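You operate a simulated robot arm through the tools that you are given. There is no shell and no other tool.

You are at the controls of a simulated robot arm. One attempt, no reset.

## Task
Mop the puddle off the rubber mat, then rinse the sponge.
Fine: use the blue sponge, rinse it under the white tap, tap off, sponge back where it lay.

Only the result counts: the job must be done as asked and must still hold three seconds after the hand-in. Knocking over, shifting, dropping, spilling or breaking anything else fails it.

## Robot
A 7-joint arm with a two-finger parallel gripper, fixed in place. Base frame: the origin is at the foot of the arm, x ahead of it, y to its left, z up. Units: m, rad, N and s.
With the tool pointing down near the work surface it reaches from about 0.38 to 0.9 m from the base axis. Its first joint turns from -2.496 to 2.496 rad. Payload 3 kg.
The tool frame sits at the grasp point between the pads (the TCP): z along the fingers, y along the line on which they close. The tips reach 0.03 m beyond it. The gripper opens to 0.094 m. The fingers are 0.028 m wide and 0.01 m thick; the gripper's body (0.05 by 0.096 m) begins 0.055 m behind the TCP.
Orientation is that of the tool frame in the base frame, as a unit quaternion [x, y, z, w]. With the fingers straight down and closing along the base's y, the tool's x points along the base's -x, its y along +y and its z along -z.

## Interface
- The arm moves only by the tool step_arm. Its argument "moves" is a list of rows, each an object (a shift or turn left out is 0, a gripper value left out holds the last) with "angular": the turn, a rotation vector about the tool's x, y, z in rad, a list of three; "delta_pos": the shift along the tool's x, y, z in m, a list of three; "jaw": the finger opening in m, from 0 to 0.094. In form: [{"angular": [wx, wy, wz], "delta_pos": [dx, dy, dz], "jaw": jaw}, ...]. A call has 1 to 20 rows; each row shifts and turns the commanded pose from where the row before left it, along the tool's axes as they then stand. Rows are played at 5 a second. More than 0.05 m and 0.15 rad between two rows, or a gripper value outside its range, and nothing of the call is played. Where a pose cannot be reached the arm comes as near as it can. A force on the tool above 40 N (or 10 N above the force at the start of the call, whichever is more), or a blocked arm, ends the call early, and 0.2 s more pass. Each finger travels about 0.072 m/s and halts on what it meets, pressing with about 22 N; the grip force reading is that of the motor and also rises with nothing between the fingers. The clock runs only during rows and for 0.2 s after the last one: add rows that do not move to give the fingers time. The reply holds the time, the measured pose of the TCP, the force on the tool along the base axes, the opening and the grip force, in the units named above and with some noise, with the torque about the TCP (base axes, N m) and any sound that the robot's microphone picked up.
- Cameras (640 x 400 px; columns grow to the right, rows downward): "scene" is fixed at [0.2092, 0.6675, 1.6393]; the picture's right is [-0.49, -0.87, 0.00], its down [-0.76, 0.42, -0.50] and it looks along [0.44, -0.24, -0.86] (base axes); focal length 340 px, centre (320, 200). "wrist" rides on the gripper at [0.076, 0.014, -0.102] in the tool frame; the picture's right is [-0.18, 0.98, 0.00], its down [-0.75, -0.14, -0.64] and it looks along [-0.63, -0.12, 0.77] (tool axes); focal length 243 px, centre (320, 200). There is no depth. A picture from a camera that has moved, and an enlarged one, comes with that camera's place and axes in the base frame and with its lens. The place of the scene camera against the robot may be out by one fixed shift of up to 0.025 m in any direction.
- grab_frame(camera): a new picture of that camera. No time passes.
- zoom(camera, box): a new picture of the part [left, top, right, bottom] of that camera's present view, enlarged. No time passes.
- close_job(): hands the job in; it is judged then, once.

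Places have to be worked out from the pictures, the camera data and where the tool is seen. Open the gripper and draw the arm clear of the work before you hand the job in, unless the task says otherwise.

The tools are called by a JSON object that holds its "name" and its "arguments". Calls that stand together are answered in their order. step_arm: Moves the arm, as the interface text tells. Its arguments: {"type":"object","properties":{"moves":{"type":"array","items":{"type":"object","properties":{"angular":{"type":"array","items":{"type":"number"}},"delta_pos":{"type":"array","items":{"type":"number"}},"jaw":{"type":"number"}}}}},"required":["moves"]} The other tools are called the same way: grab_frame (camera) takes a picture; zoom (camera, box) takes an enlarged picture of a part of a camera's view; close_job () hands the job in.

At the start:

```text
time: 0.0
tcp_pos: [0.4176, 0.358, 1.263]
tool_rot: [0.0, 1.0, 0.0, 0.0]
force: [-0.9, -0.3, 0.2]
torque: [0.07, 0.02, 0.0]
opening: 0.0938
finger_force: 0.0
```

scene: 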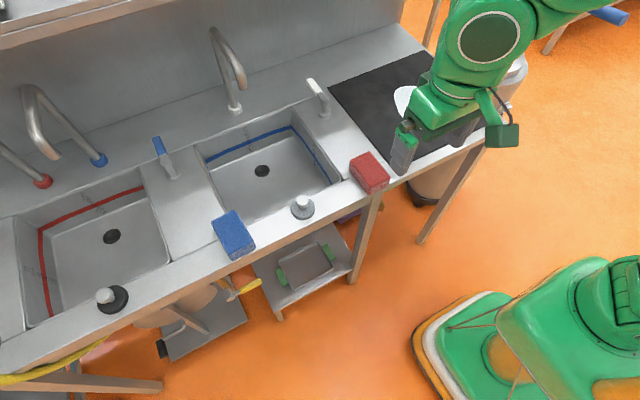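
wrist: 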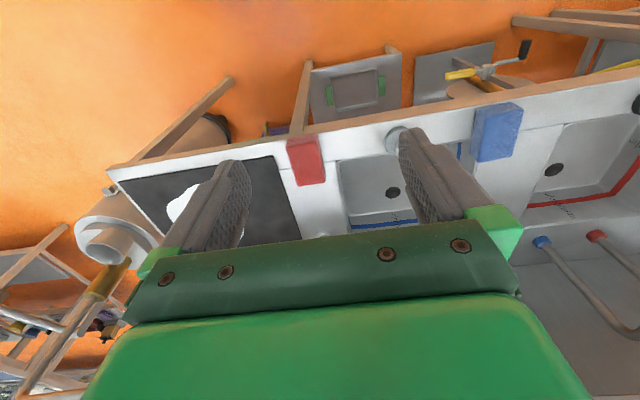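

I begin by looking closely at the scene: the sponges, the mat with a white puddle, and the taps.

{"name": "zoom", "arguments": {"camera": "scene", "box": [180, 20, 420, 170]}}

{"name": "zoom", "arguments": {"camera": "scene", "box": [130, 120, 370, 270]}}

{"name": "zoom", "arguments": {"camera": "scene", "box": [320, 40, 560, 190]}}

{"name": "zoom", "arguments": {"camera": "wrist", "box": [80, 80, 400, 280]}}

{"name": "zoom", "arguments": {"camera": "wrist", "box": [320, 80, 640, 280]}}

```text
2.67 times, centred on (300, 95) of scene
camera zoom: at [0.2092, 0.6675, 1.6393], right [-0.49, -0.87, 0.0], down [-0.76, 0.42, -0.5], along [0.44, -0.24, -0.86], focal length 907 px, centre (373, 480)
```

zoom: 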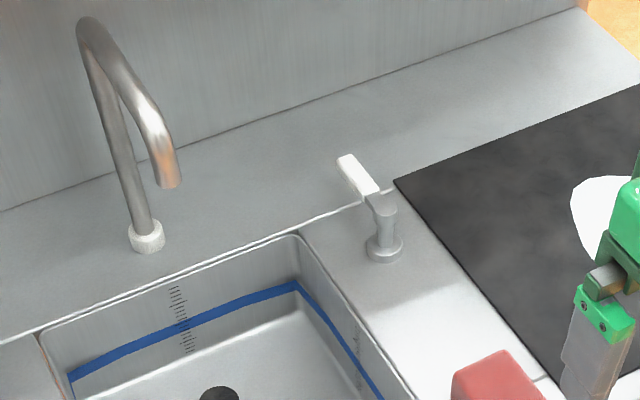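

```text
2.67 times, centred on (250, 195) of scene
camera zoom: at [0.2092, 0.6675, 1.6393], right [-0.49, -0.87, 0.0], down [-0.76, 0.42, -0.5], along [0.44, -0.24, -0.86], focal length 907 px, centre (507, 213)
```

zoom: 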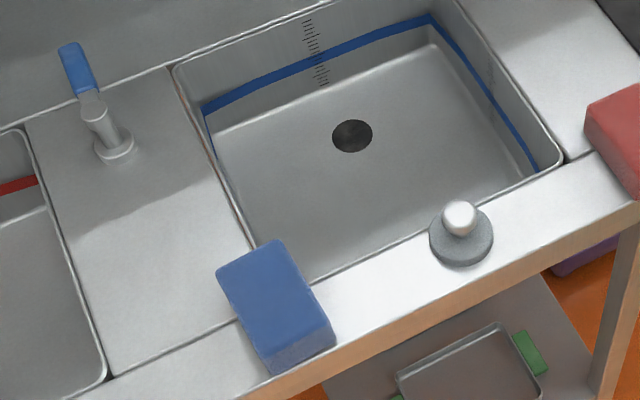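

```text
2.67 times, centred on (440, 115) of scene
camera zoom: at [0.2092, 0.6675, 1.6393], right [-0.49, -0.87, 0.0], down [-0.76, 0.42, -0.5], along [0.44, -0.24, -0.86], focal length 907 px, centre (0, 427)
```

zoom: 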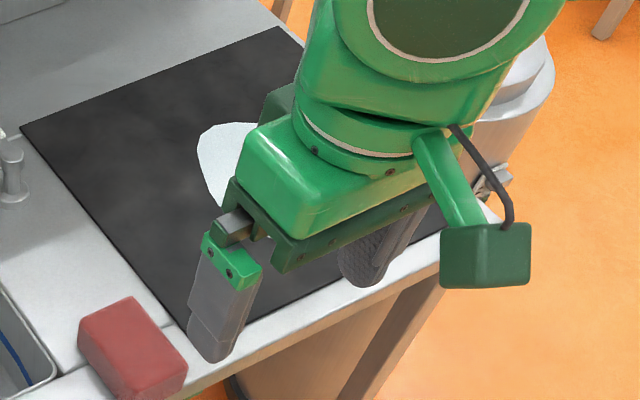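

```text
2.00 times, centred on (240, 180) of wrist
camera zoom: at [0.3413, 0.3729, 1.366], right [0.18, 0.98, 0.0], down [0.75, -0.14, 0.64], along [0.63, -0.12, -0.77], focal length 485 px, centre (480, 240)
```

zoom: 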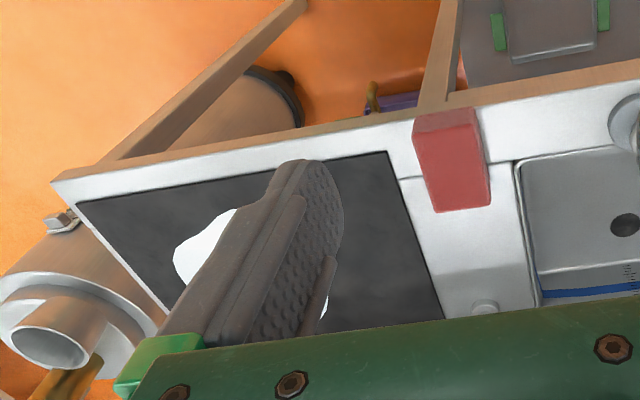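

```text
2.00 times, centred on (480, 180) of wrist
camera zoom: at [0.3413, 0.3729, 1.366], right [0.18, 0.98, 0.0], down [0.75, -0.14, 0.64], along [0.63, -0.12, -0.77], focal length 485 px, centre (0, 240)
```

zoom: 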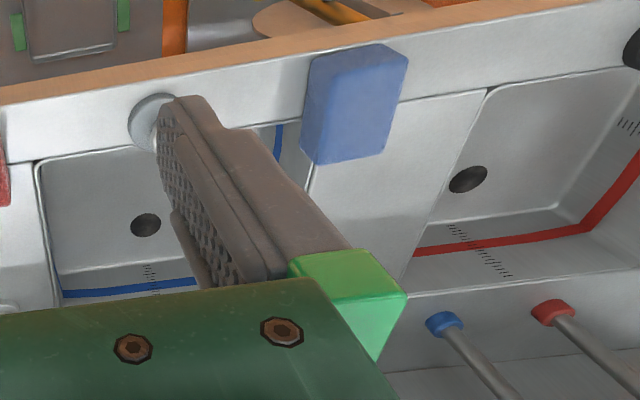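

The blue sponge triangulates to about (0.61, 0.69, 0.89), the puddle to about (0.79, 0.02) and the white lever to about (0.88, 0.29). I'll move toward the tap high up and tilt the tool outward so the wrist camera can see it.

{"name": "step_arm", "arguments": {"moves": [{"delta_pos": [-0.02, -0.03, 0], "angular": [0, -0.1, 0]}, {"delta_pos": [0, -0.03, 0], "angular": [0, -0.1, 0]}, {"delta_pos": [0, -0.03, 0], "angular": [0, -0.1, 0]}, {"delta_pos": [0, 0, 0], "angular": [0, -0.1, 0]}, {"delta_pos": [0, 0, 0], "angular": [0, -0.1, 0]}]}}

{"name": "grab_frame", "arguments": {"camera": "wrist"}}

{"name": "grab_frame", "arguments": {"camera": "scene"}}

```text
time: 1.2
tcp_pos: [0.4285, 0.2779, 1.2662]
tool_rot: [0.006, 0.977, 0.093, 0.19]
force: [-0.3, -0.1, -0.3]
torque: [-0.04, 0.02, 0.0]
opening: 0.0938
finger_force: 0.0
```

```text
taken
camera wrist: at [0.3203, 0.2781, 1.3347], right [0.15, 0.96, 0.25], down [0.46, -0.29, 0.84], along [0.87, -0.01, -0.49], focal length 243 px, centre (320, 200)
```

wrist: 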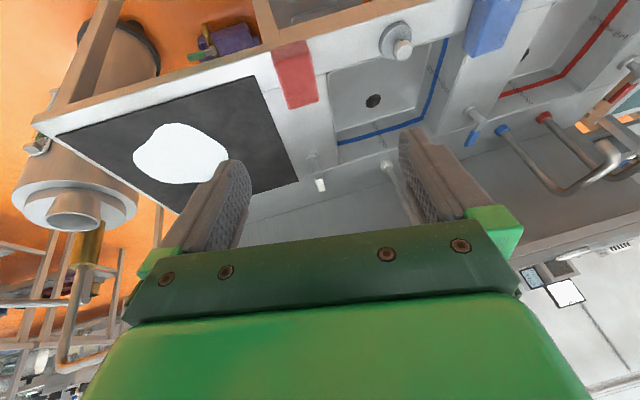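

```text
taken
```

scene: 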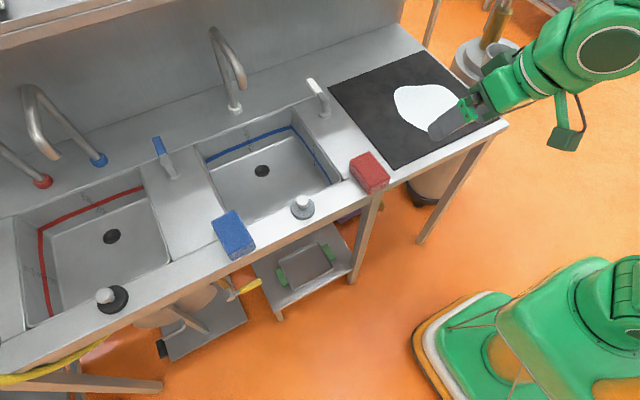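

The arm settled near the tilted pose and I now see the whole puddle, centre about (0.71, 0.0) on a mat surface near z≈0.90. I move closer to the white lever to judge its shape.

{"name": "step_arm", "arguments": {"moves": [{"delta_pos": [-0.021, 0, 0.04]}, {"delta_pos": [-0.021, 0, 0.04]}, {"delta_pos": [-0.021, 0, 0.04]}, {"delta_pos": [-0.021, 0, 0.04]}, {}]}}

{"name": "grab_frame", "arguments": {"camera": "wrist"}}

{"name": "grab_frame", "arguments": {"camera": "scene"}}

```text
time: 2.4
tcp_pos: [0.5882, 0.2662, 1.1643]
tool_rot: [0.0, 0.969, 0.0, 0.249]
force: [0.5, 0.1, 0.2]
torque: [0.0, 0.0, -0.02]
opening: 0.0942
finger_force: 0.0
```

```text
taken
camera wrist: at [0.4726, 0.2808, 1.2185], right [0.16, 0.98, 0.09], down [0.35, -0.14, 0.93], along [0.92, -0.12, -0.37], focal length 243 px, centre (320, 200)
```

wrist: 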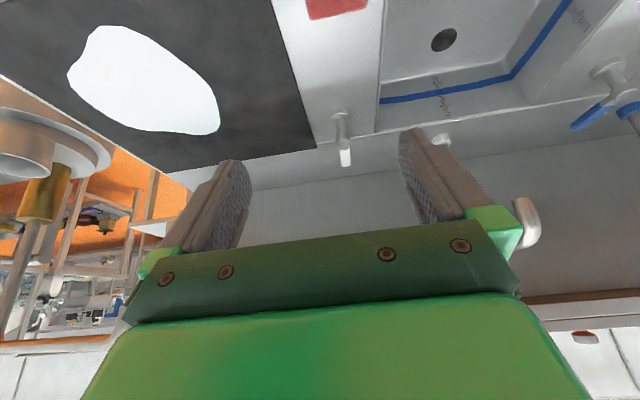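

```text
taken
```

scene: 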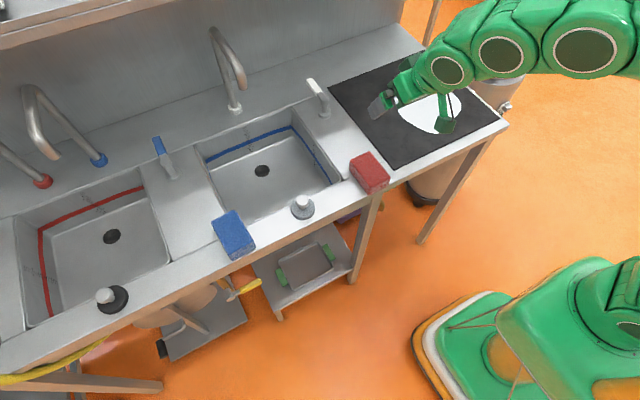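

{"name": "zoom", "arguments": {"camera": "wrist", "box": [270, 80, 430, 180]}}

{"name": "zoom", "arguments": {"camera": "wrist", "box": [480, 40, 640, 140]}}

{"name": "zoom", "arguments": {"camera": "scene", "box": [280, 60, 360, 110]}}

{"name": "zoom", "arguments": {"camera": "scene", "box": [200, 20, 280, 120]}}

```text
4.00 times, centred on (350, 130) of wrist
camera zoom: at [0.4726, 0.2808, 1.2185], right [0.16, 0.98, 0.09], down [0.35, -0.14, 0.93], along [0.92, -0.12, -0.37], focal length 970 px, centre (200, 480)
```

zoom: 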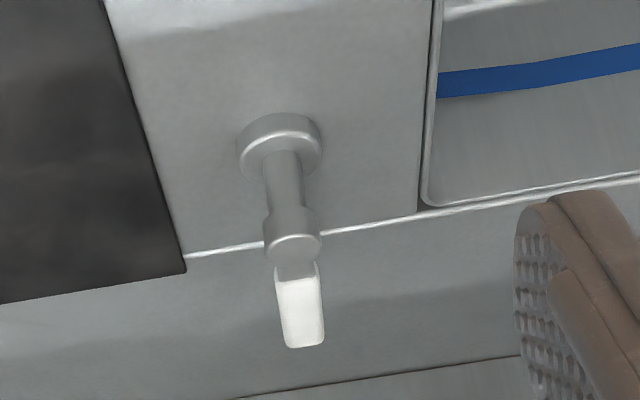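

```text
4.00 times, centred on (560, 90) of wrist
camera zoom: at [0.4726, 0.2808, 1.2185], right [0.16, 0.98, 0.09], down [0.35, -0.14, 0.93], along [0.92, -0.12, -0.37], focal length 970 px, centre (-640, 640)
```

zoom: 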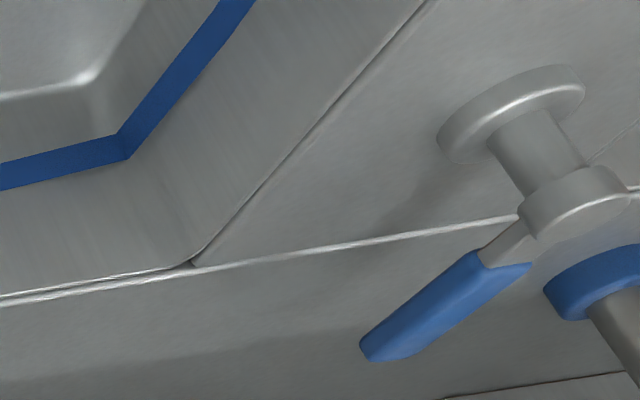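

```text
8.00 times, centred on (320, 85) of scene
camera zoom: at [0.2092, 0.6675, 1.6393], right [-0.49, -0.87, 0.0], down [-0.76, 0.42, -0.5], along [0.44, -0.24, -0.86], focal length 2722 px, centre (320, 1120)
```

zoom: 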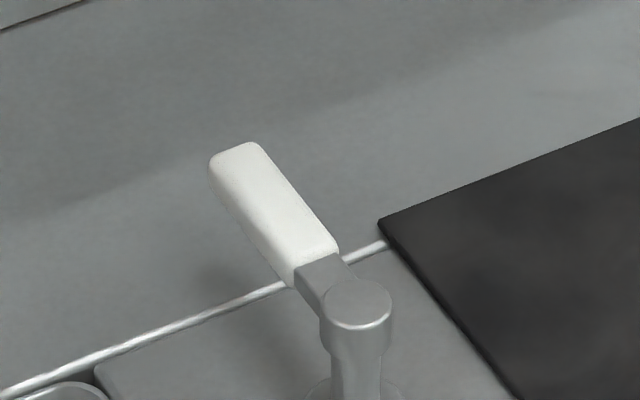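

```text
4.00 times, centred on (240, 70) of scene
camera zoom: at [0.2092, 0.6675, 1.6393], right [-0.49, -0.87, 0.0], down [-0.76, 0.42, -0.5], along [0.44, -0.24, -0.86], focal length 1361 px, centre (640, 720)
```

zoom: 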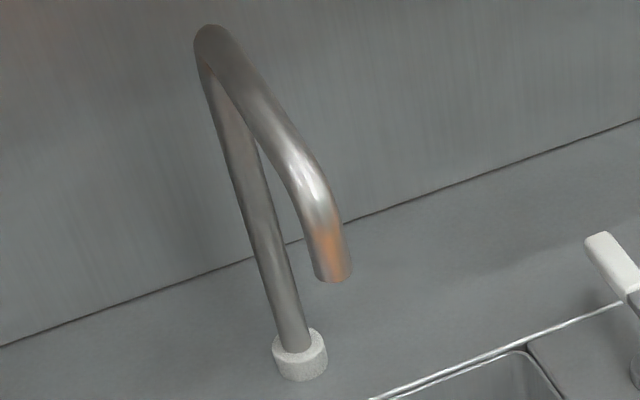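

The white tap is a post at about (0.845, 0.285) with a white lever lying horizontally at z≈0.96, pointing to +x (back). I'll close the fingers, tilt more, and come to a waypoint on the mat side of the lever.

{"name": "step_arm", "arguments": {"moves": [{"angular": [0, -0.1, 0], "jaw": 0.0}, {"angular": [0, -0.1, 0]}, {"delta_pos": [-0.0162, -0.0035, 0.0398]}, {"delta_pos": [-0.0162, -0.0035, 0.0398]}, {"delta_pos": [-0.0162, -0.0035, 0.0398]}, {"delta_pos": [-0.0162, -0.0035, 0.0398]}, {"delta_pos": [-0.0162, -0.0035, 0.0398]}, {"delta_pos": [-0.0162, -0.0035, 0.0398]}, {}, {}]}}

{"name": "grab_frame", "arguments": {"camera": "wrist"}}

{"name": "grab_frame", "arguments": {"camera": "scene"}}

```text
time: 4.6
tcp_pos: [0.8152, 0.2488, 1.0431]
tool_rot: [-0.001, 0.939, 0.0, 0.343]
force: [0.3, -0.1, -0.3]
torque: [-0.04, 0.01, 0.03]
opening: 0.0001
finger_force: 21.9
```

```text
taken
camera wrist: at [0.6916, 0.263, 1.074], right [0.14, 0.98, 0.12], down [0.16, -0.14, 0.98], along [0.98, -0.12, -0.18], focal length 243 px, centre (320, 200)
```

wrist: 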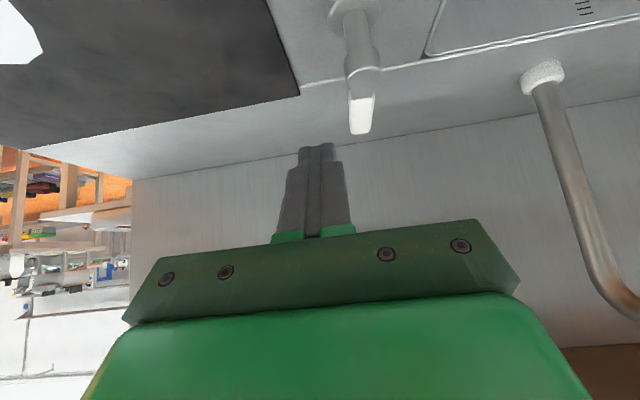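

```text
taken
```

scene: 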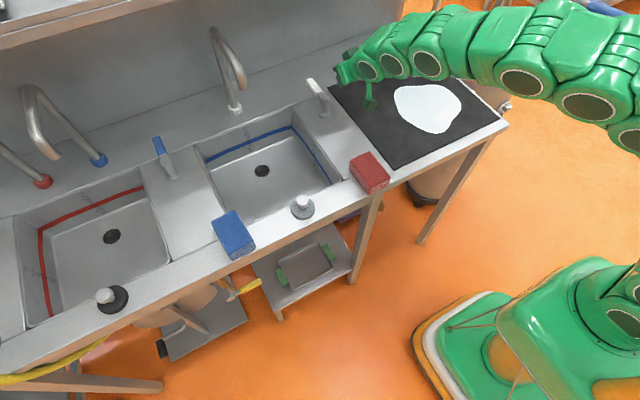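

Readings confirm the pose; the lever end triangulates to (0.93, 0.285, 0.965). I advance the closed fingertips beside the lever on its mat side.

{"name": "step_arm", "arguments": {"moves": [{"delta_pos": [0, -0.002, 0.025]}, {"delta_pos": [0, -0.002, 0.025]}, {"delta_pos": [0, 0, 0.025]}, {"delta_pos": [0, 0, 0.02]}, {}]}}

{"name": "grab_frame", "arguments": {"camera": "wrist"}}

{"name": "zoom", "arguments": {"camera": "scene", "box": [260, 40, 420, 140]}}

```text
time: 5.8
tcp_pos: [0.8772, 0.2447, 0.972]
tool_rot: [0.0, 0.939, 0.001, 0.343]
force: [-1.1, 0.5, -0.3]
torque: [0.02, -0.02, 0.0]
opening: 0.0001
finger_force: 22.6
```

```text
taken
camera wrist: at [0.7536, 0.2585, 1.0015], right [0.14, 0.98, 0.12], down [0.16, -0.14, 0.98], along [0.98, -0.12, -0.18], focal length 243 px, centre (320, 200)
```

wrist: 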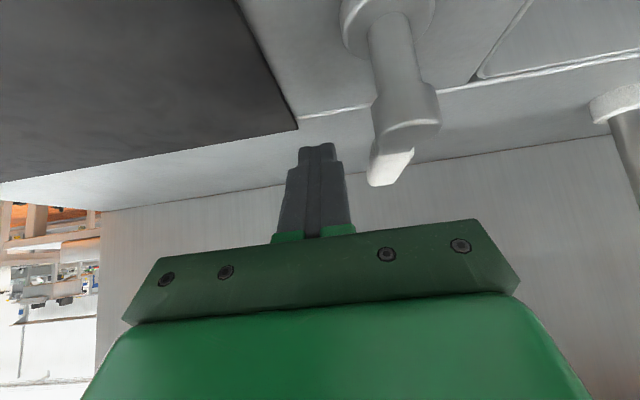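

```text
4.00 times, centred on (340, 90) of scene
camera zoom: at [0.2092, 0.6675, 1.6393], right [-0.49, -0.87, 0.0], down [-0.76, 0.42, -0.5], along [0.44, -0.24, -0.86], focal length 1361 px, centre (240, 640)
```

zoom: 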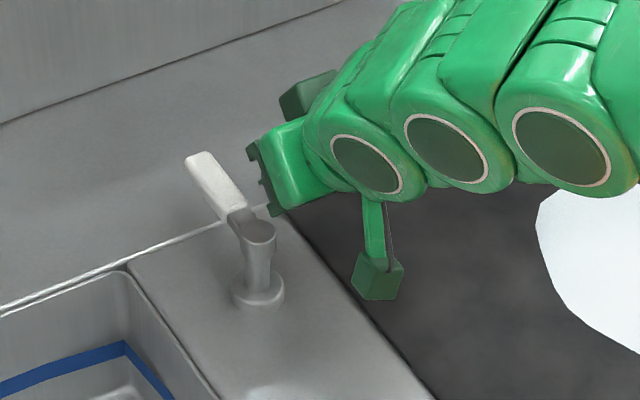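

The fingertips are at about (0.897, 0.245, 0.949), beside the lever. I push slowly in +y (toward the sink) and watch the force.

{"name": "step_arm", "arguments": {"moves": [{"delta_pos": [0, 0.01, 0]}, {"delta_pos": [0, 0.01, 0]}, {"delta_pos": [0, 0.008, 0]}, {"delta_pos": [0, 0.008, 0]}, {"delta_pos": [0, 0.008, 0]}]}}

{"name": "grab_frame", "arguments": {"camera": "wrist"}}

{"name": "zoom", "arguments": {"camera": "scene", "box": [200, 20, 360, 120]}}

```text
time: 7.0
tcp_pos: [0.8766, 0.2875, 0.9714]
tool_rot: [0.0, 0.939, 0.0, 0.343]
force: [-0.4, -2.9, 3.9]
torque: [0.04, 0.03, 0.06]
opening: 0.0001
finger_force: 22.4
```

```text
taken
camera wrist: at [0.7522, 0.3027, 1.0015], right [0.14, 0.98, 0.12], down [0.16, -0.14, 0.98], along [0.98, -0.12, -0.18], focal length 243 px, centre (320, 200)
```

wrist: 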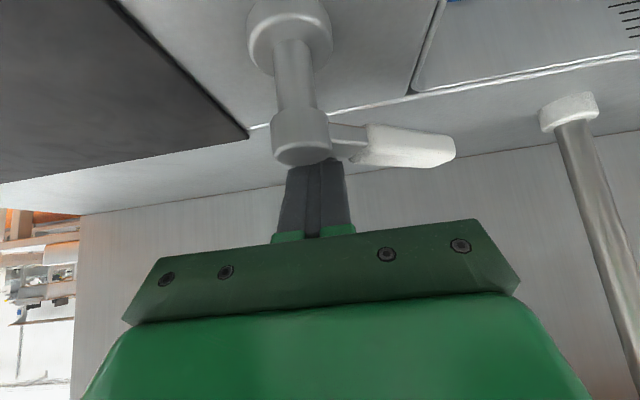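

```text
4.00 times, centred on (280, 70) of scene
camera zoom: at [0.2092, 0.6675, 1.6393], right [-0.49, -0.87, 0.0], down [-0.76, 0.42, -0.5], along [0.44, -0.24, -0.86], focal length 1361 px, centre (480, 720)
```

zoom: 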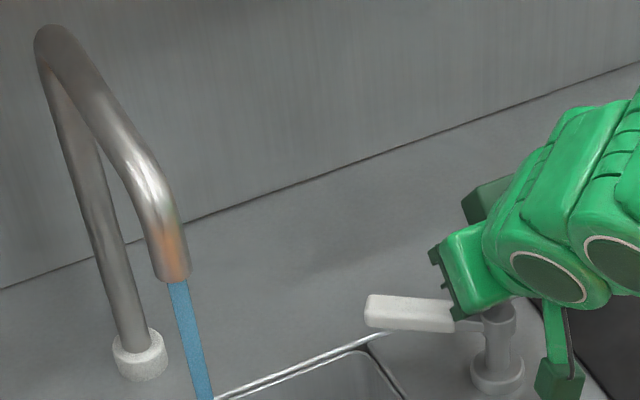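

Water is running from the white-ringed spout, so pushing toward +y opens it. I look at where the stream lands.

{"name": "grab_frame", "arguments": {"camera": "scene"}}

{"name": "zoom", "arguments": {"camera": "scene", "box": [180, 70, 340, 200]}}

```text
taken
```

scene: 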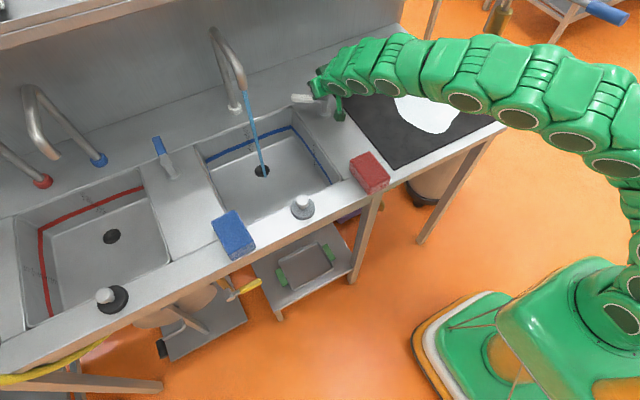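

```text
3.08 times, centred on (260, 135) of scene
camera zoom: at [0.2092, 0.6675, 1.6393], right [-0.49, -0.87, 0.0], down [-0.76, 0.42, -0.5], along [0.44, -0.24, -0.86], focal length 1047 px, centre (505, 400)
```

zoom: 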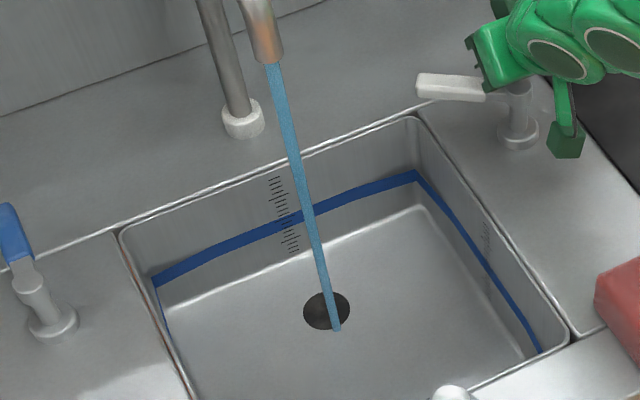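

The stream falls straight into the open drain at roughly (0.84, 0.51), so it can run while I mop. I back away from the lever, level the tool, and travel to above the blue sponge.

{"name": "step_arm", "arguments": {"moves": [{"delta_pos": [0, -0.01, 0]}, {"delta_pos": [0, 0, -0.04]}, {"delta_pos": [0, 0, -0.04]}, {"delta_pos": [0, 0, -0.04]}, {"delta_pos": [0, 0, -0.04]}, {"angular": [0, 0.14, 0]}, {"angular": [0, 0.14, 0]}, {"angular": [0, 0.14, 0]}, {"angular": [0, 0.14, 0]}, {"angular": [0, 0.14, 0], "jaw": 0.094}, {"delta_pos": [0.0222, 0.0422, -0.0022]}, {"delta_pos": [0.0222, 0.0422, -0.0022]}, {"delta_pos": [0.0222, 0.0422, -0.0022]}, {"delta_pos": [0.0222, 0.0422, -0.0022]}, {"delta_pos": [0.0222, 0.0422, -0.0022]}, {"delta_pos": [0.0222, 0.0422, -0.0022]}, {"delta_pos": [0.0222, 0.0422, -0.0022]}, {"delta_pos": [0.0222, 0.0422, -0.0022]}, {"delta_pos": [0.0222, 0.0422, -0.0022]}, {}]}}

{"name": "grab_frame", "arguments": {"camera": "wrist"}}

{"name": "grab_frame", "arguments": {"camera": "scene"}}

```text
time: 11.2
tcp_pos: [0.5718, 0.6102, 1.0808]
tool_rot: [0.0, 1.0, 0.0, 0.0]
force: [-0.5, 1.3, 0.0]
torque: [0.0, 0.02, 0.01]
opening: 0.0939
finger_force: 0.0
out of reach, approached as far as the arm can: row 16, 17, 19
```

```text
taken
camera wrist: at [0.4952, 0.625, 1.1844], right [0.18, 0.98, 0.0], down [0.75, -0.14, 0.64], along [0.63, -0.12, -0.77], focal length 243 px, centre (320, 200)
```

wrist: 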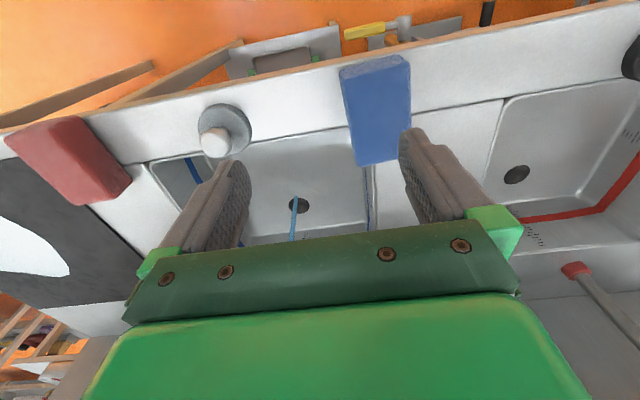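

```text
taken
```

scene: 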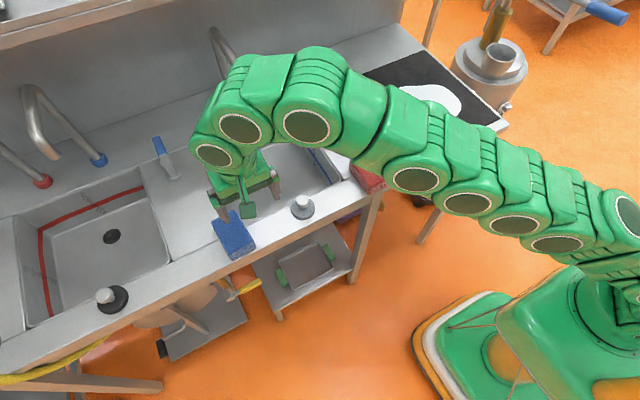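

The arm stopped a bit short, at (0.572, 0.610, 1.081). I zoom in on the sponge to get its exact pose.

{"name": "zoom", "arguments": {"camera": "wrist", "box": [300, 30, 460, 180]}}

{"name": "zoom", "arguments": {"camera": "scene", "box": [190, 170, 290, 270]}}

{"name": "step_arm", "arguments": {"moves": [{}]}}

```text
2.67 times, centred on (380, 105) of wrist
camera zoom: at [0.4952, 0.625, 1.1844], right [0.18, 0.98, 0.0], down [0.75, -0.14, 0.64], along [0.63, -0.12, -0.77], focal length 647 px, centre (160, 453)
```

zoom: 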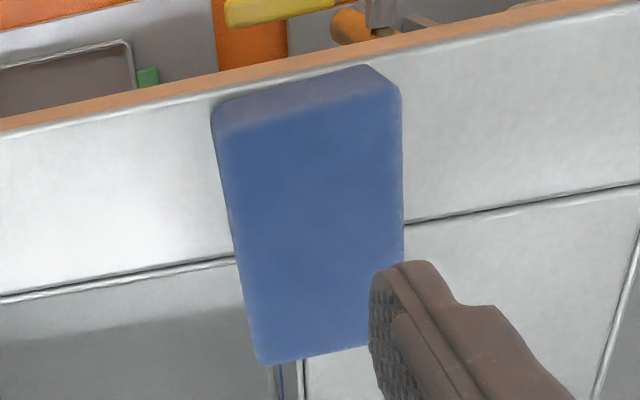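

```text
4.00 times, centred on (240, 220) of scene
camera zoom: at [0.2092, 0.6675, 1.6393], right [-0.49, -0.87, 0.0], down [-0.76, 0.42, -0.5], along [0.44, -0.24, -0.86], focal length 1361 px, centre (640, 120)
```

zoom: 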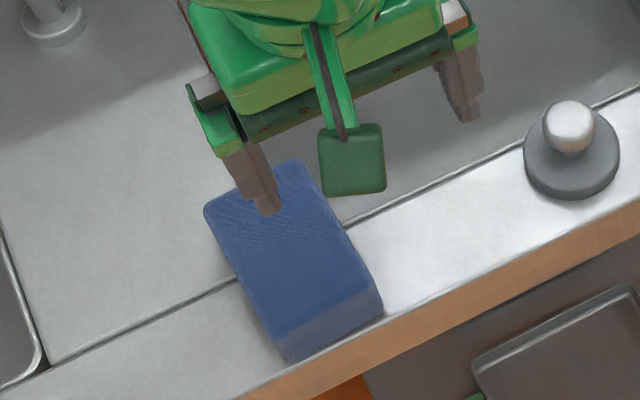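

```text
time: 11.6
tcp_pos: [0.571, 0.6105, 1.0801]
tool_rot: [0.0, 1.0, 0.0, 0.0]
force: [-0.3, -0.3, -0.9]
torque: [-0.02, 0.03, 0.03]
opening: 0.094
finger_force: 0.1
```

The sponge is axis-aligned, roughly 0.095 (x) by 0.06 (y), centred near (0.605, 0.665). I try a small downward move to learn how the reach limit and commanded pose behave.

{"name": "step_arm", "arguments": {"moves": [{"delta_pos": [0, 0, 0.02]}, {}]}}

```text
time: 12.2
tcp_pos: [0.571, 0.6097, 1.0595]
tool_rot: [0.0, 1.0, 0.0, 0.001]
force: [0.2, -0.9, -0.2]
torque: [-0.02, 0.0, -0.02]
opening: 0.094
finger_force: 0.0
```

The command follows the achieved pose. I descend a bit and move out over the sponge, staying above its top.

{"name": "step_arm", "arguments": {"moves": [{"delta_pos": [0, 0, 0.03]}, {"delta_pos": [0, 0, 0.03]}, {"delta_pos": [-0.01, 0.02, 0]}, {"delta_pos": [-0.012, 0.018, 0]}, {"delta_pos": [-0.012, 0.017, 0]}, {}]}}

{"name": "grab_frame", "arguments": {"camera": "wrist"}}

{"name": "zoom", "arguments": {"camera": "scene", "box": [180, 150, 300, 270]}}

```text
time: 13.6
tcp_pos: [0.5912, 0.6439, 1.0003]
tool_rot: [-0.001, 1.0, 0.001, 0.0]
force: [0.2, 0.4, 0.1]
torque: [-0.02, 0.01, -0.02]
opening: 0.0941
finger_force: 0.1
out of reach, approached as far as the arm can: row 5
```

```text
taken
camera wrist: at [0.5146, 0.6591, 1.1036], right [0.18, 0.98, 0.0], down [0.75, -0.14, 0.64], along [0.63, -0.12, -0.77], focal length 243 px, centre (320, 200)
```

wrist: 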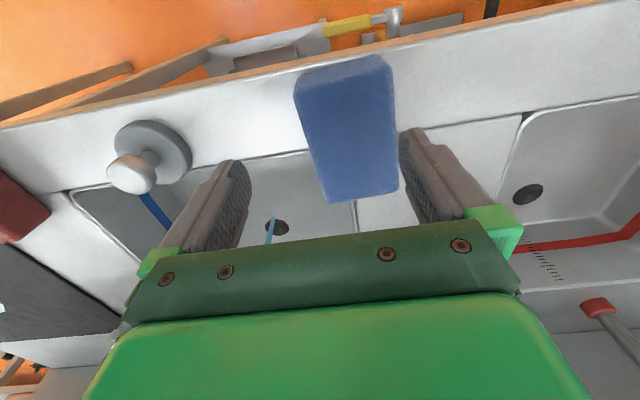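

```text
3.33 times, centred on (240, 210) of scene
camera zoom: at [0.2092, 0.6675, 1.6393], right [-0.49, -0.87, 0.0], down [-0.76, 0.42, -0.5], along [0.44, -0.24, -0.86], focal length 1134 px, centre (587, 167)
```

zoom: 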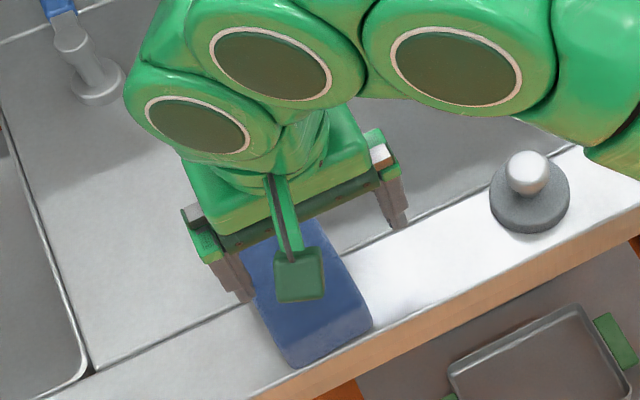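

Two wrist views put the sponge top at z≈0.938, x 0.557–0.652, y 0.641–0.700. I tilt slightly outward for reach and centre on y≈0.67 above it.

{"name": "step_arm", "arguments": {"moves": [{"angular": [0, -0.1, 0]}, {"angular": [0, -0.1, 0]}, {"delta_pos": [-0.003, 0.013, 0.008]}, {"delta_pos": [-0.003, 0.0135, 0.0085]}, {}]}}

{"name": "grab_frame", "arguments": {"camera": "wrist"}}

```text
time: 14.8
tcp_pos: [0.6012, 0.6696, 0.9859]
tool_rot: [-0.001, 0.995, 0.0, 0.1]
force: [0.4, -0.2, 0.4]
torque: [-0.01, 0.01, 0.01]
opening: 0.094
finger_force: 0.2
```

```text
taken
camera wrist: at [0.5059, 0.6845, 1.0718], right [0.18, 0.98, 0.04], down [0.61, -0.14, 0.78], along [0.77, -0.12, -0.63], focal length 243 px, centre (320, 200)
```

wrist: 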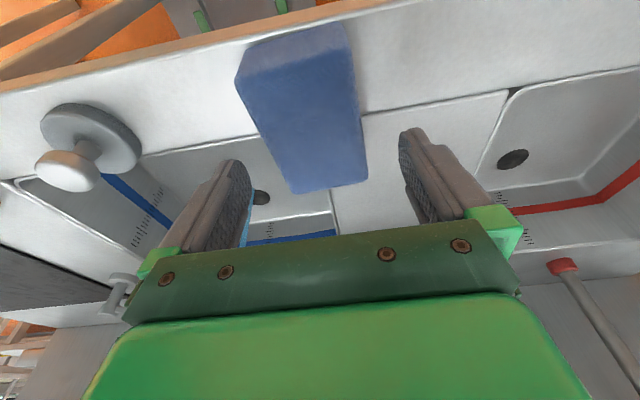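

Aligned: sponge centre y≈0.669, tool y 0.670. I descend straight so the tips straddle the sponge just above the counter.

{"name": "step_arm", "arguments": {"moves": [{"delta_pos": [0.003, 0, 0.015]}, {"delta_pos": [0.003, 0, 0.015]}, {"delta_pos": [0.002, 0, 0.01]}, {}]}}

{"name": "grab_frame", "arguments": {"camera": "wrist"}}

{"name": "zoom", "arguments": {"camera": "scene", "box": [180, 170, 300, 270]}}

```text
time: 15.8
tcp_pos: [0.5999, 0.6706, 0.9441]
tool_rot: [0.001, 0.995, 0.0, 0.099]
force: [-0.3, -0.5, -0.2]
torque: [0.0, -0.03, -0.01]
opening: 0.0936
finger_force: 0.0
```

```text
taken
camera wrist: at [0.5057, 0.6847, 1.0299], right [0.18, 0.98, 0.04], down [0.61, -0.14, 0.78], along [0.77, -0.12, -0.63], focal length 243 px, centre (320, 200)
```

wrist: 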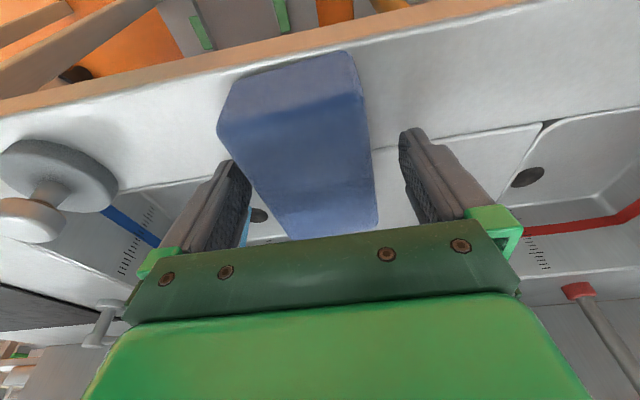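

```text
4.00 times, centred on (240, 220) of scene
camera zoom: at [0.2092, 0.6675, 1.6393], right [-0.49, -0.87, 0.0], down [-0.76, 0.42, -0.5], along [0.44, -0.24, -0.86], focal length 1361 px, centre (640, 120)
```

zoom: 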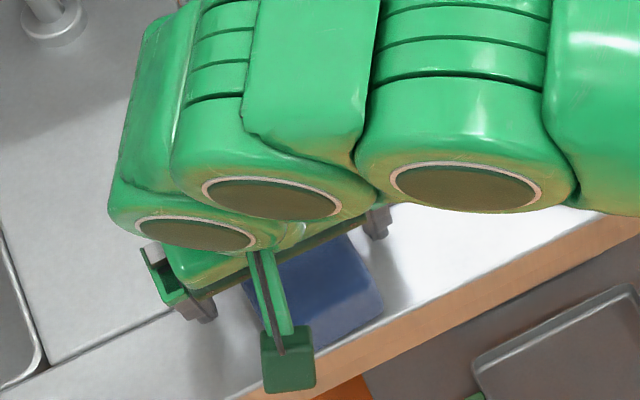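

Front-face geometry puts the counter at z≈0.90 and the sponge about 0.038 thick; the tips are about 1 cm above the counter. I close on the sponge.

{"name": "step_arm", "arguments": {"moves": [{"jaw": 0.045}, {}, {}, {}]}}

{"name": "grab_frame", "arguments": {"camera": "wrist"}}

```text
time: 16.8
tcp_pos: [0.5992, 0.6695, 0.9429]
tool_rot: [0.0, 0.995, 0.0, 0.101]
force: [-0.9, 0.0, 1.1]
torque: [0.01, 0.04, -0.01]
opening: 0.0686
finger_force: 21.9
```

```text
taken
camera wrist: at [0.5059, 0.6847, 1.0302], right [0.18, 0.98, 0.04], down [0.61, -0.14, 0.78], along [0.77, -0.12, -0.63], focal length 243 px, centre (320, 200)
```

wrist: 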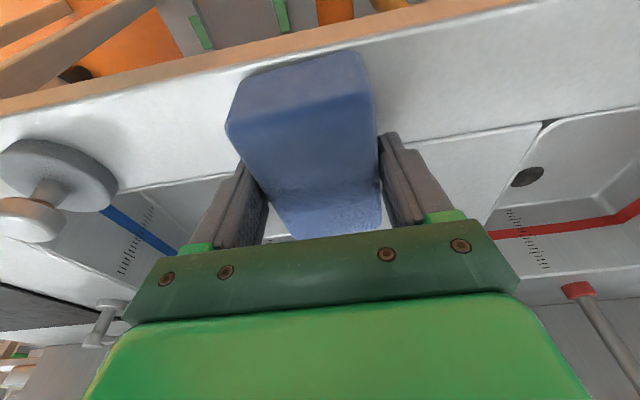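

Gripped firmly at 0.0686 m with 21.9 N. I lift and carry the sponge high over the front ledge to above the mat.

{"name": "step_arm", "arguments": {"moves": [{"delta_pos": [-0.004, 0, -0.0196]}, {"delta_pos": [-0.004, 0, -0.0196]}, {"delta_pos": [0.008, -0.0233, -0.0278]}, {"delta_pos": [0.008, -0.0233, -0.0278]}, {"delta_pos": [0.008, -0.0233, -0.0278]}, {}]}}

{"name": "grab_frame", "arguments": {"camera": "wrist"}}

{"name": "grab_frame", "arguments": {"camera": "scene"}}

```text
time: 18.2
tcp_pos: [0.5608, 0.6023, 1.0621]
tool_rot: [0.001, 0.995, -0.001, 0.1]
force: [-0.9, 0.4, 0.3]
torque: [0.04, -0.02, 0.04]
opening: 0.0682
finger_force: 22.2
```

```text
taken
camera wrist: at [0.4665, 0.6165, 1.148], right [0.18, 0.98, 0.04], down [0.61, -0.14, 0.78], along [0.77, -0.12, -0.63], focal length 243 px, centre (320, 200)
```

wrist: 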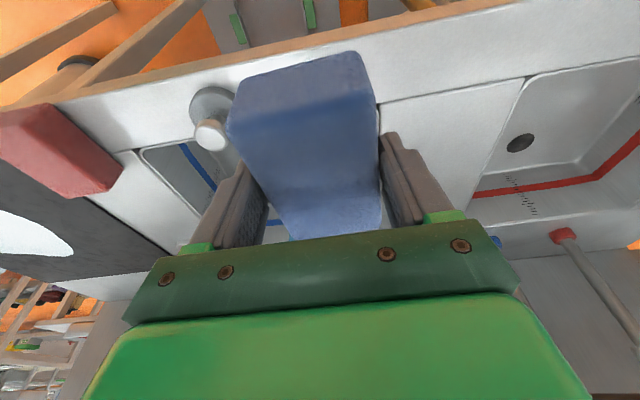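

```text
taken
```

scene: 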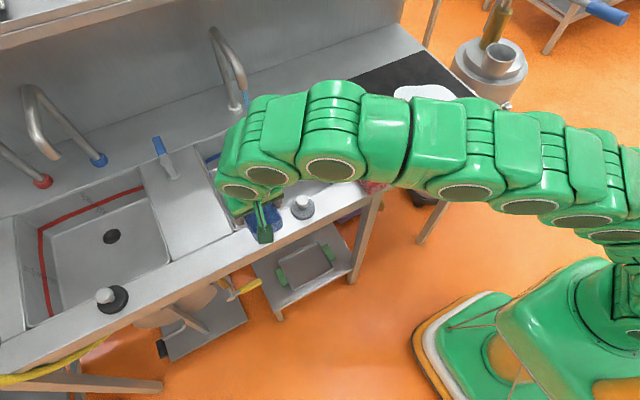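

The sponge is held flat and steady. I carry it at height to above the puddle's sink-side part.

{"name": "step_arm", "arguments": {"moves": [{"delta_pos": [-0.0114, -0.0425, 0.0023]}, {"delta_pos": [-0.0114, -0.0425, 0.0023]}, {"delta_pos": [-0.0114, -0.0425, 0.0023]}, {"delta_pos": [-0.0114, -0.0425, 0.0023]}, {"delta_pos": [-0.0114, -0.0425, 0.0023]}, {"delta_pos": [-0.0114, -0.0425, 0.0023]}, {"delta_pos": [-0.0114, -0.0425, 0.0023]}, {"delta_pos": [-0.0114, -0.0425, 0.0023]}, {"delta_pos": [-0.0114, -0.0425, 0.0023]}, {"delta_pos": [-0.0114, -0.0425, 0.0023]}, {"delta_pos": [-0.0114, -0.0425, 0.0023]}, {"delta_pos": [-0.0114, -0.0425, 0.0023]}, {}]}}

{"name": "grab_frame", "arguments": {"camera": "wrist"}}

{"name": "grab_frame", "arguments": {"camera": "scene"}}

```text
time: 21.0
tcp_pos: [0.7033, 0.0887, 1.0586]
tool_rot: [-0.001, 0.995, 0.0, 0.1]
force: [0.0, 0.4, 0.6]
torque: [0.02, 0.02, 0.0]
opening: 0.0677
finger_force: 21.5
```

```text
taken
camera wrist: at [0.6077, 0.1037, 1.1455], right [0.18, 0.98, 0.04], down [0.61, -0.14, 0.78], along [0.77, -0.12, -0.63], focal length 243 px, centre (320, 200)
```

wrist: 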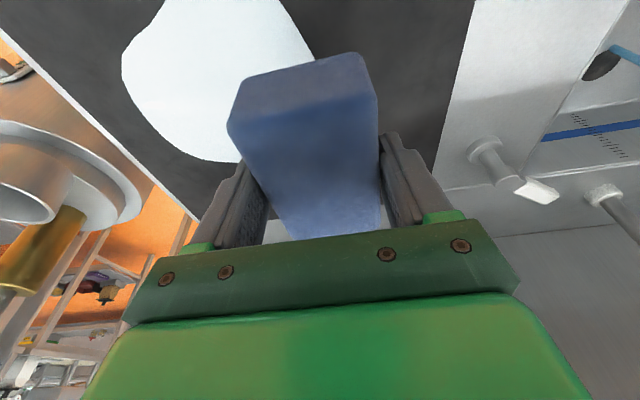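

```text
taken
```

scene: 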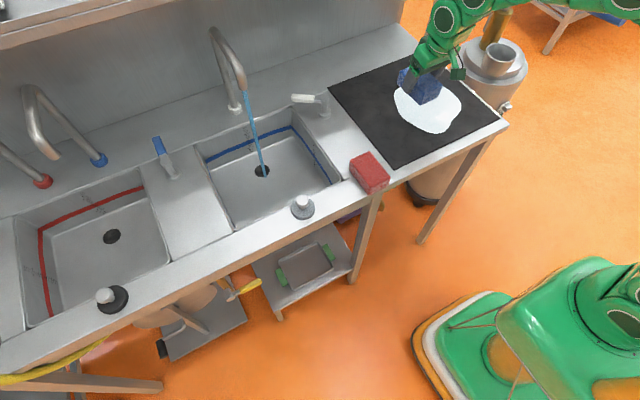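

The puddle spans about x 0.62–0.81, y −0.09–0.09. I descend at its front sink-side edge to just above contact.

{"name": "step_arm", "arguments": {"moves": [{"delta_pos": [0.0206, -0.0013, 0.0294]}, {"delta_pos": [0.0206, -0.0013, 0.0294]}, {"delta_pos": [0.0206, -0.0013, 0.0294]}, {"delta_pos": [0.002, 0, 0.0098]}, {}]}}

```text
time: 22.2
tcp_pos: [0.6567, 0.086, 0.9509]
tool_rot: [0.0, 0.995, 0.0, 0.1]
force: [-0.3, -0.4, -0.8]
torque: [-0.01, 0.02, 0.0]
opening: 0.0678
finger_force: 21.8
```

No contact yet at z 0.951. I lower in 2 mm steps to find the mat.

{"name": "step_arm", "arguments": {"moves": [{"delta_pos": [0.0004, 0, 0.00196]}, {"delta_pos": [0.0004, 0, 0.00196]}, {}]}}

{"name": "grab_frame", "arguments": {"camera": "scene"}}

```text
time: 23.0
tcp_pos: [0.6584, 0.0863, 0.9483]
tool_rot: [-0.001, 0.995, 0.001, 0.101]
force: [-2.4, -0.8, 23.5]
torque: [-0.31, 0.1, 0.15]
opening: 0.0677
finger_force: 21.6
```

```text
taken
```

scene: 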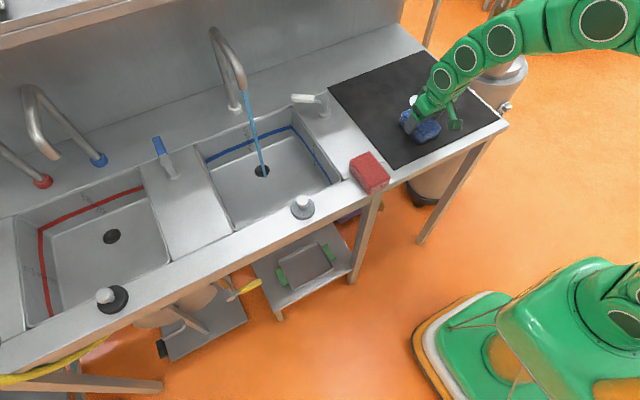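

Contact is stiff (23.5 N), so the mat surface puts the tool at z≈0.950. I ease up 2 mm for a light press and check.

{"name": "step_arm", "arguments": {"moves": [{"delta_pos": [-0.0004, 0, -0.0018]}, {}]}}

```text
time: 23.6
tcp_pos: [0.6569, 0.087, 0.9498]
tool_rot: [0.0, 0.995, 0.001, 0.1]
force: [0.9, 1.6, 2.9]
torque: [0.0, -0.08, 0.08]
opening: 0.0679
finger_force: 22.3
```

A light 3 N contact. I stroke along −y across the puddle at this lane and watch the force.

{"name": "step_arm", "arguments": {"moves": [{"delta_pos": [0, -0.02, 0]}, {"delta_pos": [0, -0.025, 0]}, {"delta_pos": [0, -0.025, 0]}, {"delta_pos": [0, -0.025, 0]}, {"delta_pos": [0, -0.025, 0]}, {"delta_pos": [0, -0.025, 0]}, {"delta_pos": [0, -0.025, 0]}, {}]}}

{"name": "grab_frame", "arguments": {"camera": "scene"}}

{"name": "grab_frame", "arguments": {"camera": "wrist"}}

```text
time: 25.4
tcp_pos: [0.6584, -0.084, 0.9525]
tool_rot: [-0.001, 0.995, 0.0, 0.101]
force: [-0.6, 0.1, -0.3]
torque: [-0.01, -0.01, -0.03]
opening: 0.0674
finger_force: 22.2
```

```text
taken
```

scene: 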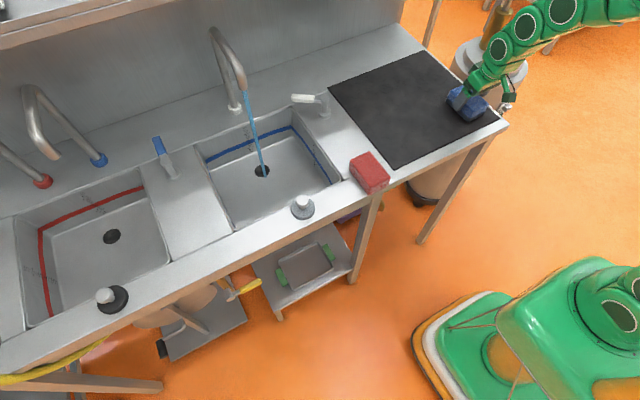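

```text
taken
camera wrist: at [0.5641, -0.07, 1.038], right [0.18, 0.98, 0.04], down [0.61, -0.14, 0.78], along [0.77, -0.12, -0.63], focal length 243 px, centre (320, 200)
```

wrist: 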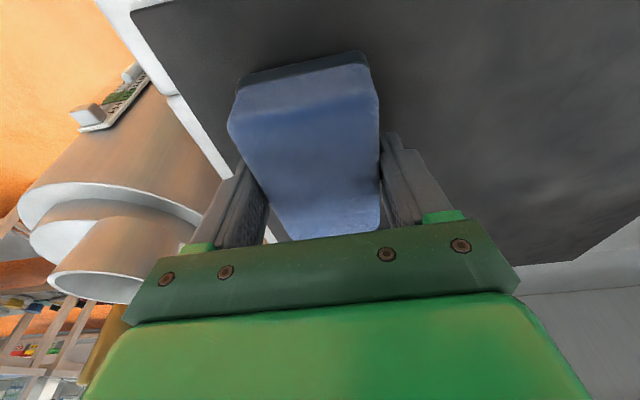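

The puddle appears gone after a single stroke. I zoom in to check for residue.

{"name": "zoom", "arguments": {"camera": "scene", "box": [320, 40, 520, 180]}}

```text
2.86 times, centred on (420, 110) of scene
camera zoom: at [0.2092, 0.6675, 1.6393], right [-0.49, -0.87, 0.0], down [-0.76, 0.42, -0.5], along [0.44, -0.24, -0.86], focal length 972 px, centre (34, 457)
```

zoom: 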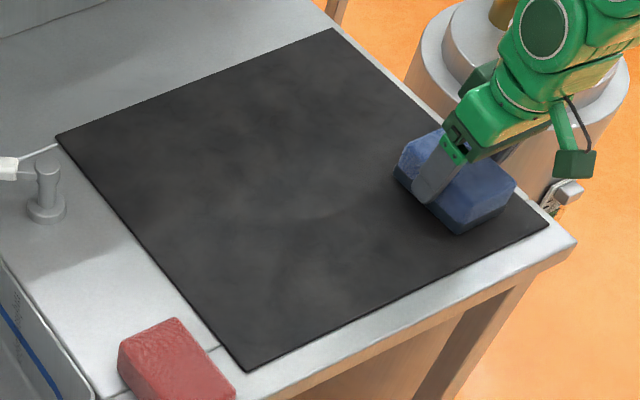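

The mat looks clean; I make one more light pass over the back part of where the puddle was to be safe.

{"name": "step_arm", "arguments": {"moves": [{"delta_pos": [-0.0341, 0, 0.00795]}, {"delta_pos": [-0.0341, 0, 0.00795]}, {"delta_pos": [0, 0.025, 0]}, {"delta_pos": [0, 0.025, 0]}, {"delta_pos": [0, 0.025, 0]}, {"delta_pos": [0, 0.025, 0]}, {"delta_pos": [0, 0.025, 0]}, {"delta_pos": [0, 0.025, 0]}, {"delta_pos": [0, 0.025, 0]}, {"delta_pos": [-0.0441, 0, 0.009]}, {"delta_pos": [0, -0.025, 0]}, {"delta_pos": [0, -0.025, 0]}, {"delta_pos": [0, -0.025, 0]}, {"delta_pos": [0, -0.025, 0]}, {"delta_pos": [0, -0.025, 0]}, {}]}}

{"name": "grab_frame", "arguments": {"camera": "wrist"}}

```text
time: 28.8
tcp_pos: [0.7732, -0.0337, 0.9474]
tool_rot: [-0.001, 0.995, 0.0, 0.101]
force: [0.0, 13.6, 25.6]
torque: [0.22, -0.01, 0.04]
opening: 0.0677
finger_force: 21.6
```

```text
taken
camera wrist: at [0.6784, -0.019, 1.0342], right [0.18, 0.98, 0.04], down [0.61, -0.14, 0.78], along [0.77, -0.12, -0.62], focal length 243 px, centre (320, 200)
```

wrist: 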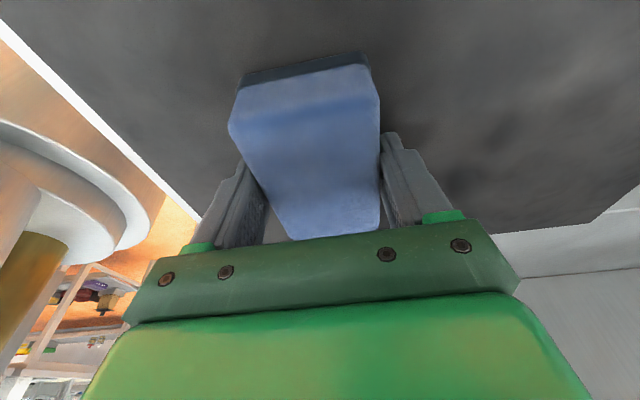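

Mopping is done, force 25 N as I end, so I lift off. Then I carry the sponge at height to in front of the sink spout.

{"name": "step_arm", "arguments": {"moves": [{"delta_pos": [-0.008, 0, -0.0392]}, {"delta_pos": [-0.008, 0, -0.0392]}, {"delta_pos": [-0.008, 0, -0.0392]}, {"delta_pos": [0.0094, 0.0403, -0.0011]}, {"delta_pos": [0.0094, 0.0403, -0.0011]}, {"delta_pos": [0.0094, 0.0403, -0.0011]}, {"delta_pos": [0.0094, 0.0403, -0.0011]}, {"delta_pos": [0.0094, 0.0403, -0.0011]}, {"delta_pos": [0.0094, 0.0403, -0.0011]}, {"delta_pos": [0.0094, 0.0403, -0.0011]}, {"delta_pos": [0.0094, 0.0403, -0.0011]}, {"delta_pos": [0.0094, 0.0403, -0.0011]}, {"delta_pos": [0.0094, 0.0403, -0.0011]}, {"delta_pos": [0.0094, 0.0403, -0.0011]}, {"delta_pos": [0.0094, 0.0403, -0.0011]}, {}]}}

{"name": "grab_frame", "arguments": {"camera": "wrist"}}

{"name": "grab_frame", "arguments": {"camera": "scene"}}

{"name": "zoom", "arguments": {"camera": "scene", "box": [320, 40, 520, 180]}}

```text
time: 32.2
tcp_pos: [0.6611, 0.4474, 1.0566]
tool_rot: [0.0, 0.995, -0.001, 0.1]
force: [1.3, -0.5, -1.0]
torque: [0.01, -0.01, -0.03]
opening: 0.0676
finger_force: 21.9
```

```text
taken
camera wrist: at [0.5656, 0.4627, 1.1428], right [0.18, 0.98, 0.04], down [0.61, -0.14, 0.78], along [0.77, -0.12, -0.63], focal length 243 px, centre (320, 200)
```

wrist: 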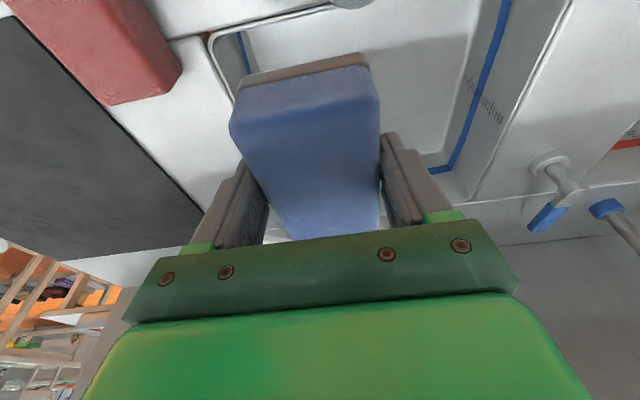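

```text
taken
```

scene: 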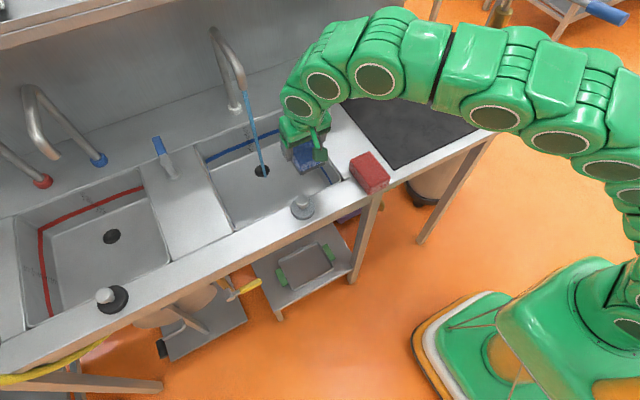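

```text
2.86 times, centred on (420, 110) of scene
camera zoom: at [0.2092, 0.6675, 1.6393], right [-0.49, -0.87, 0.0], down [-0.76, 0.42, -0.5], along [0.44, -0.24, -0.86], focal length 972 px, centre (34, 457)
```

zoom: 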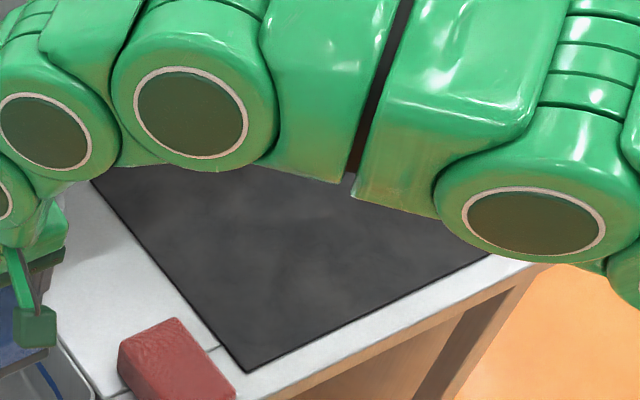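

The sponge underside now shows brownish dirt, and the mat and red sponge are unmoved. I tilt the tool outward and extend the sponge toward the stream.

{"name": "step_arm", "arguments": {"moves": [{"angular": [0, -0.125, 0]}, {"angular": [0, -0.125, 0]}, {"angular": [0, -0.125, 0]}, {"angular": [0, -0.125, 0]}, {"delta_pos": [-0.0153, 0.02, 0.0358]}, {"delta_pos": [-0.0153, 0.02, 0.0358]}, {"delta_pos": [-0.0153, 0.02, 0.0358]}, {}]}}

{"name": "grab_frame", "arguments": {"camera": "wrist"}}

{"name": "zoom", "arguments": {"camera": "scene", "box": [160, 20, 400, 220]}}

```text
time: 34.0
tcp_pos: [0.7634, 0.5124, 1.0078]
tool_rot: [-0.001, 0.939, 0.001, 0.343]
force: [-0.6, -0.8, 0.0]
torque: [-0.01, -0.01, -0.01]
opening: 0.0675
finger_force: 22.1
```

```text
taken
camera wrist: at [0.6397, 0.5266, 1.0386], right [0.14, 0.98, 0.12], down [0.16, -0.14, 0.98], along [0.98, -0.12, -0.18], focal length 243 px, centre (320, 200)
```

wrist: 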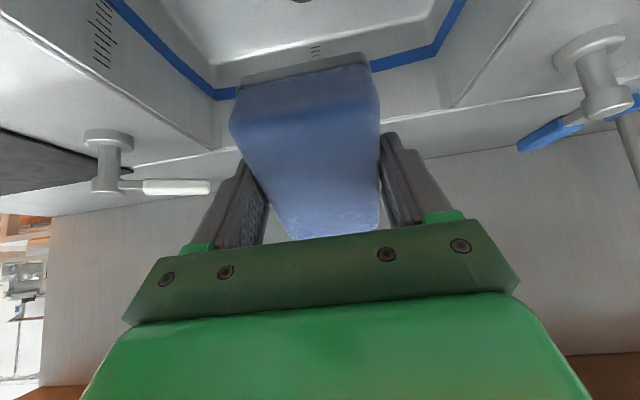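

```text
2.00 times, centred on (280, 120) of scene
camera zoom: at [0.2092, 0.6675, 1.6393], right [-0.49, -0.87, 0.0], down [-0.76, 0.42, -0.5], along [0.44, -0.24, -0.86], focal length 680 px, centre (400, 360)
```

zoom: 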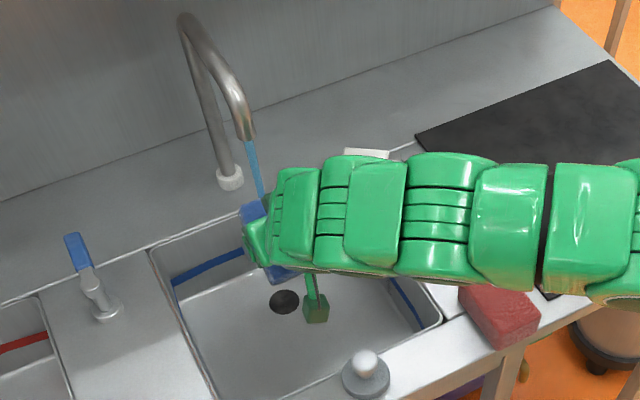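

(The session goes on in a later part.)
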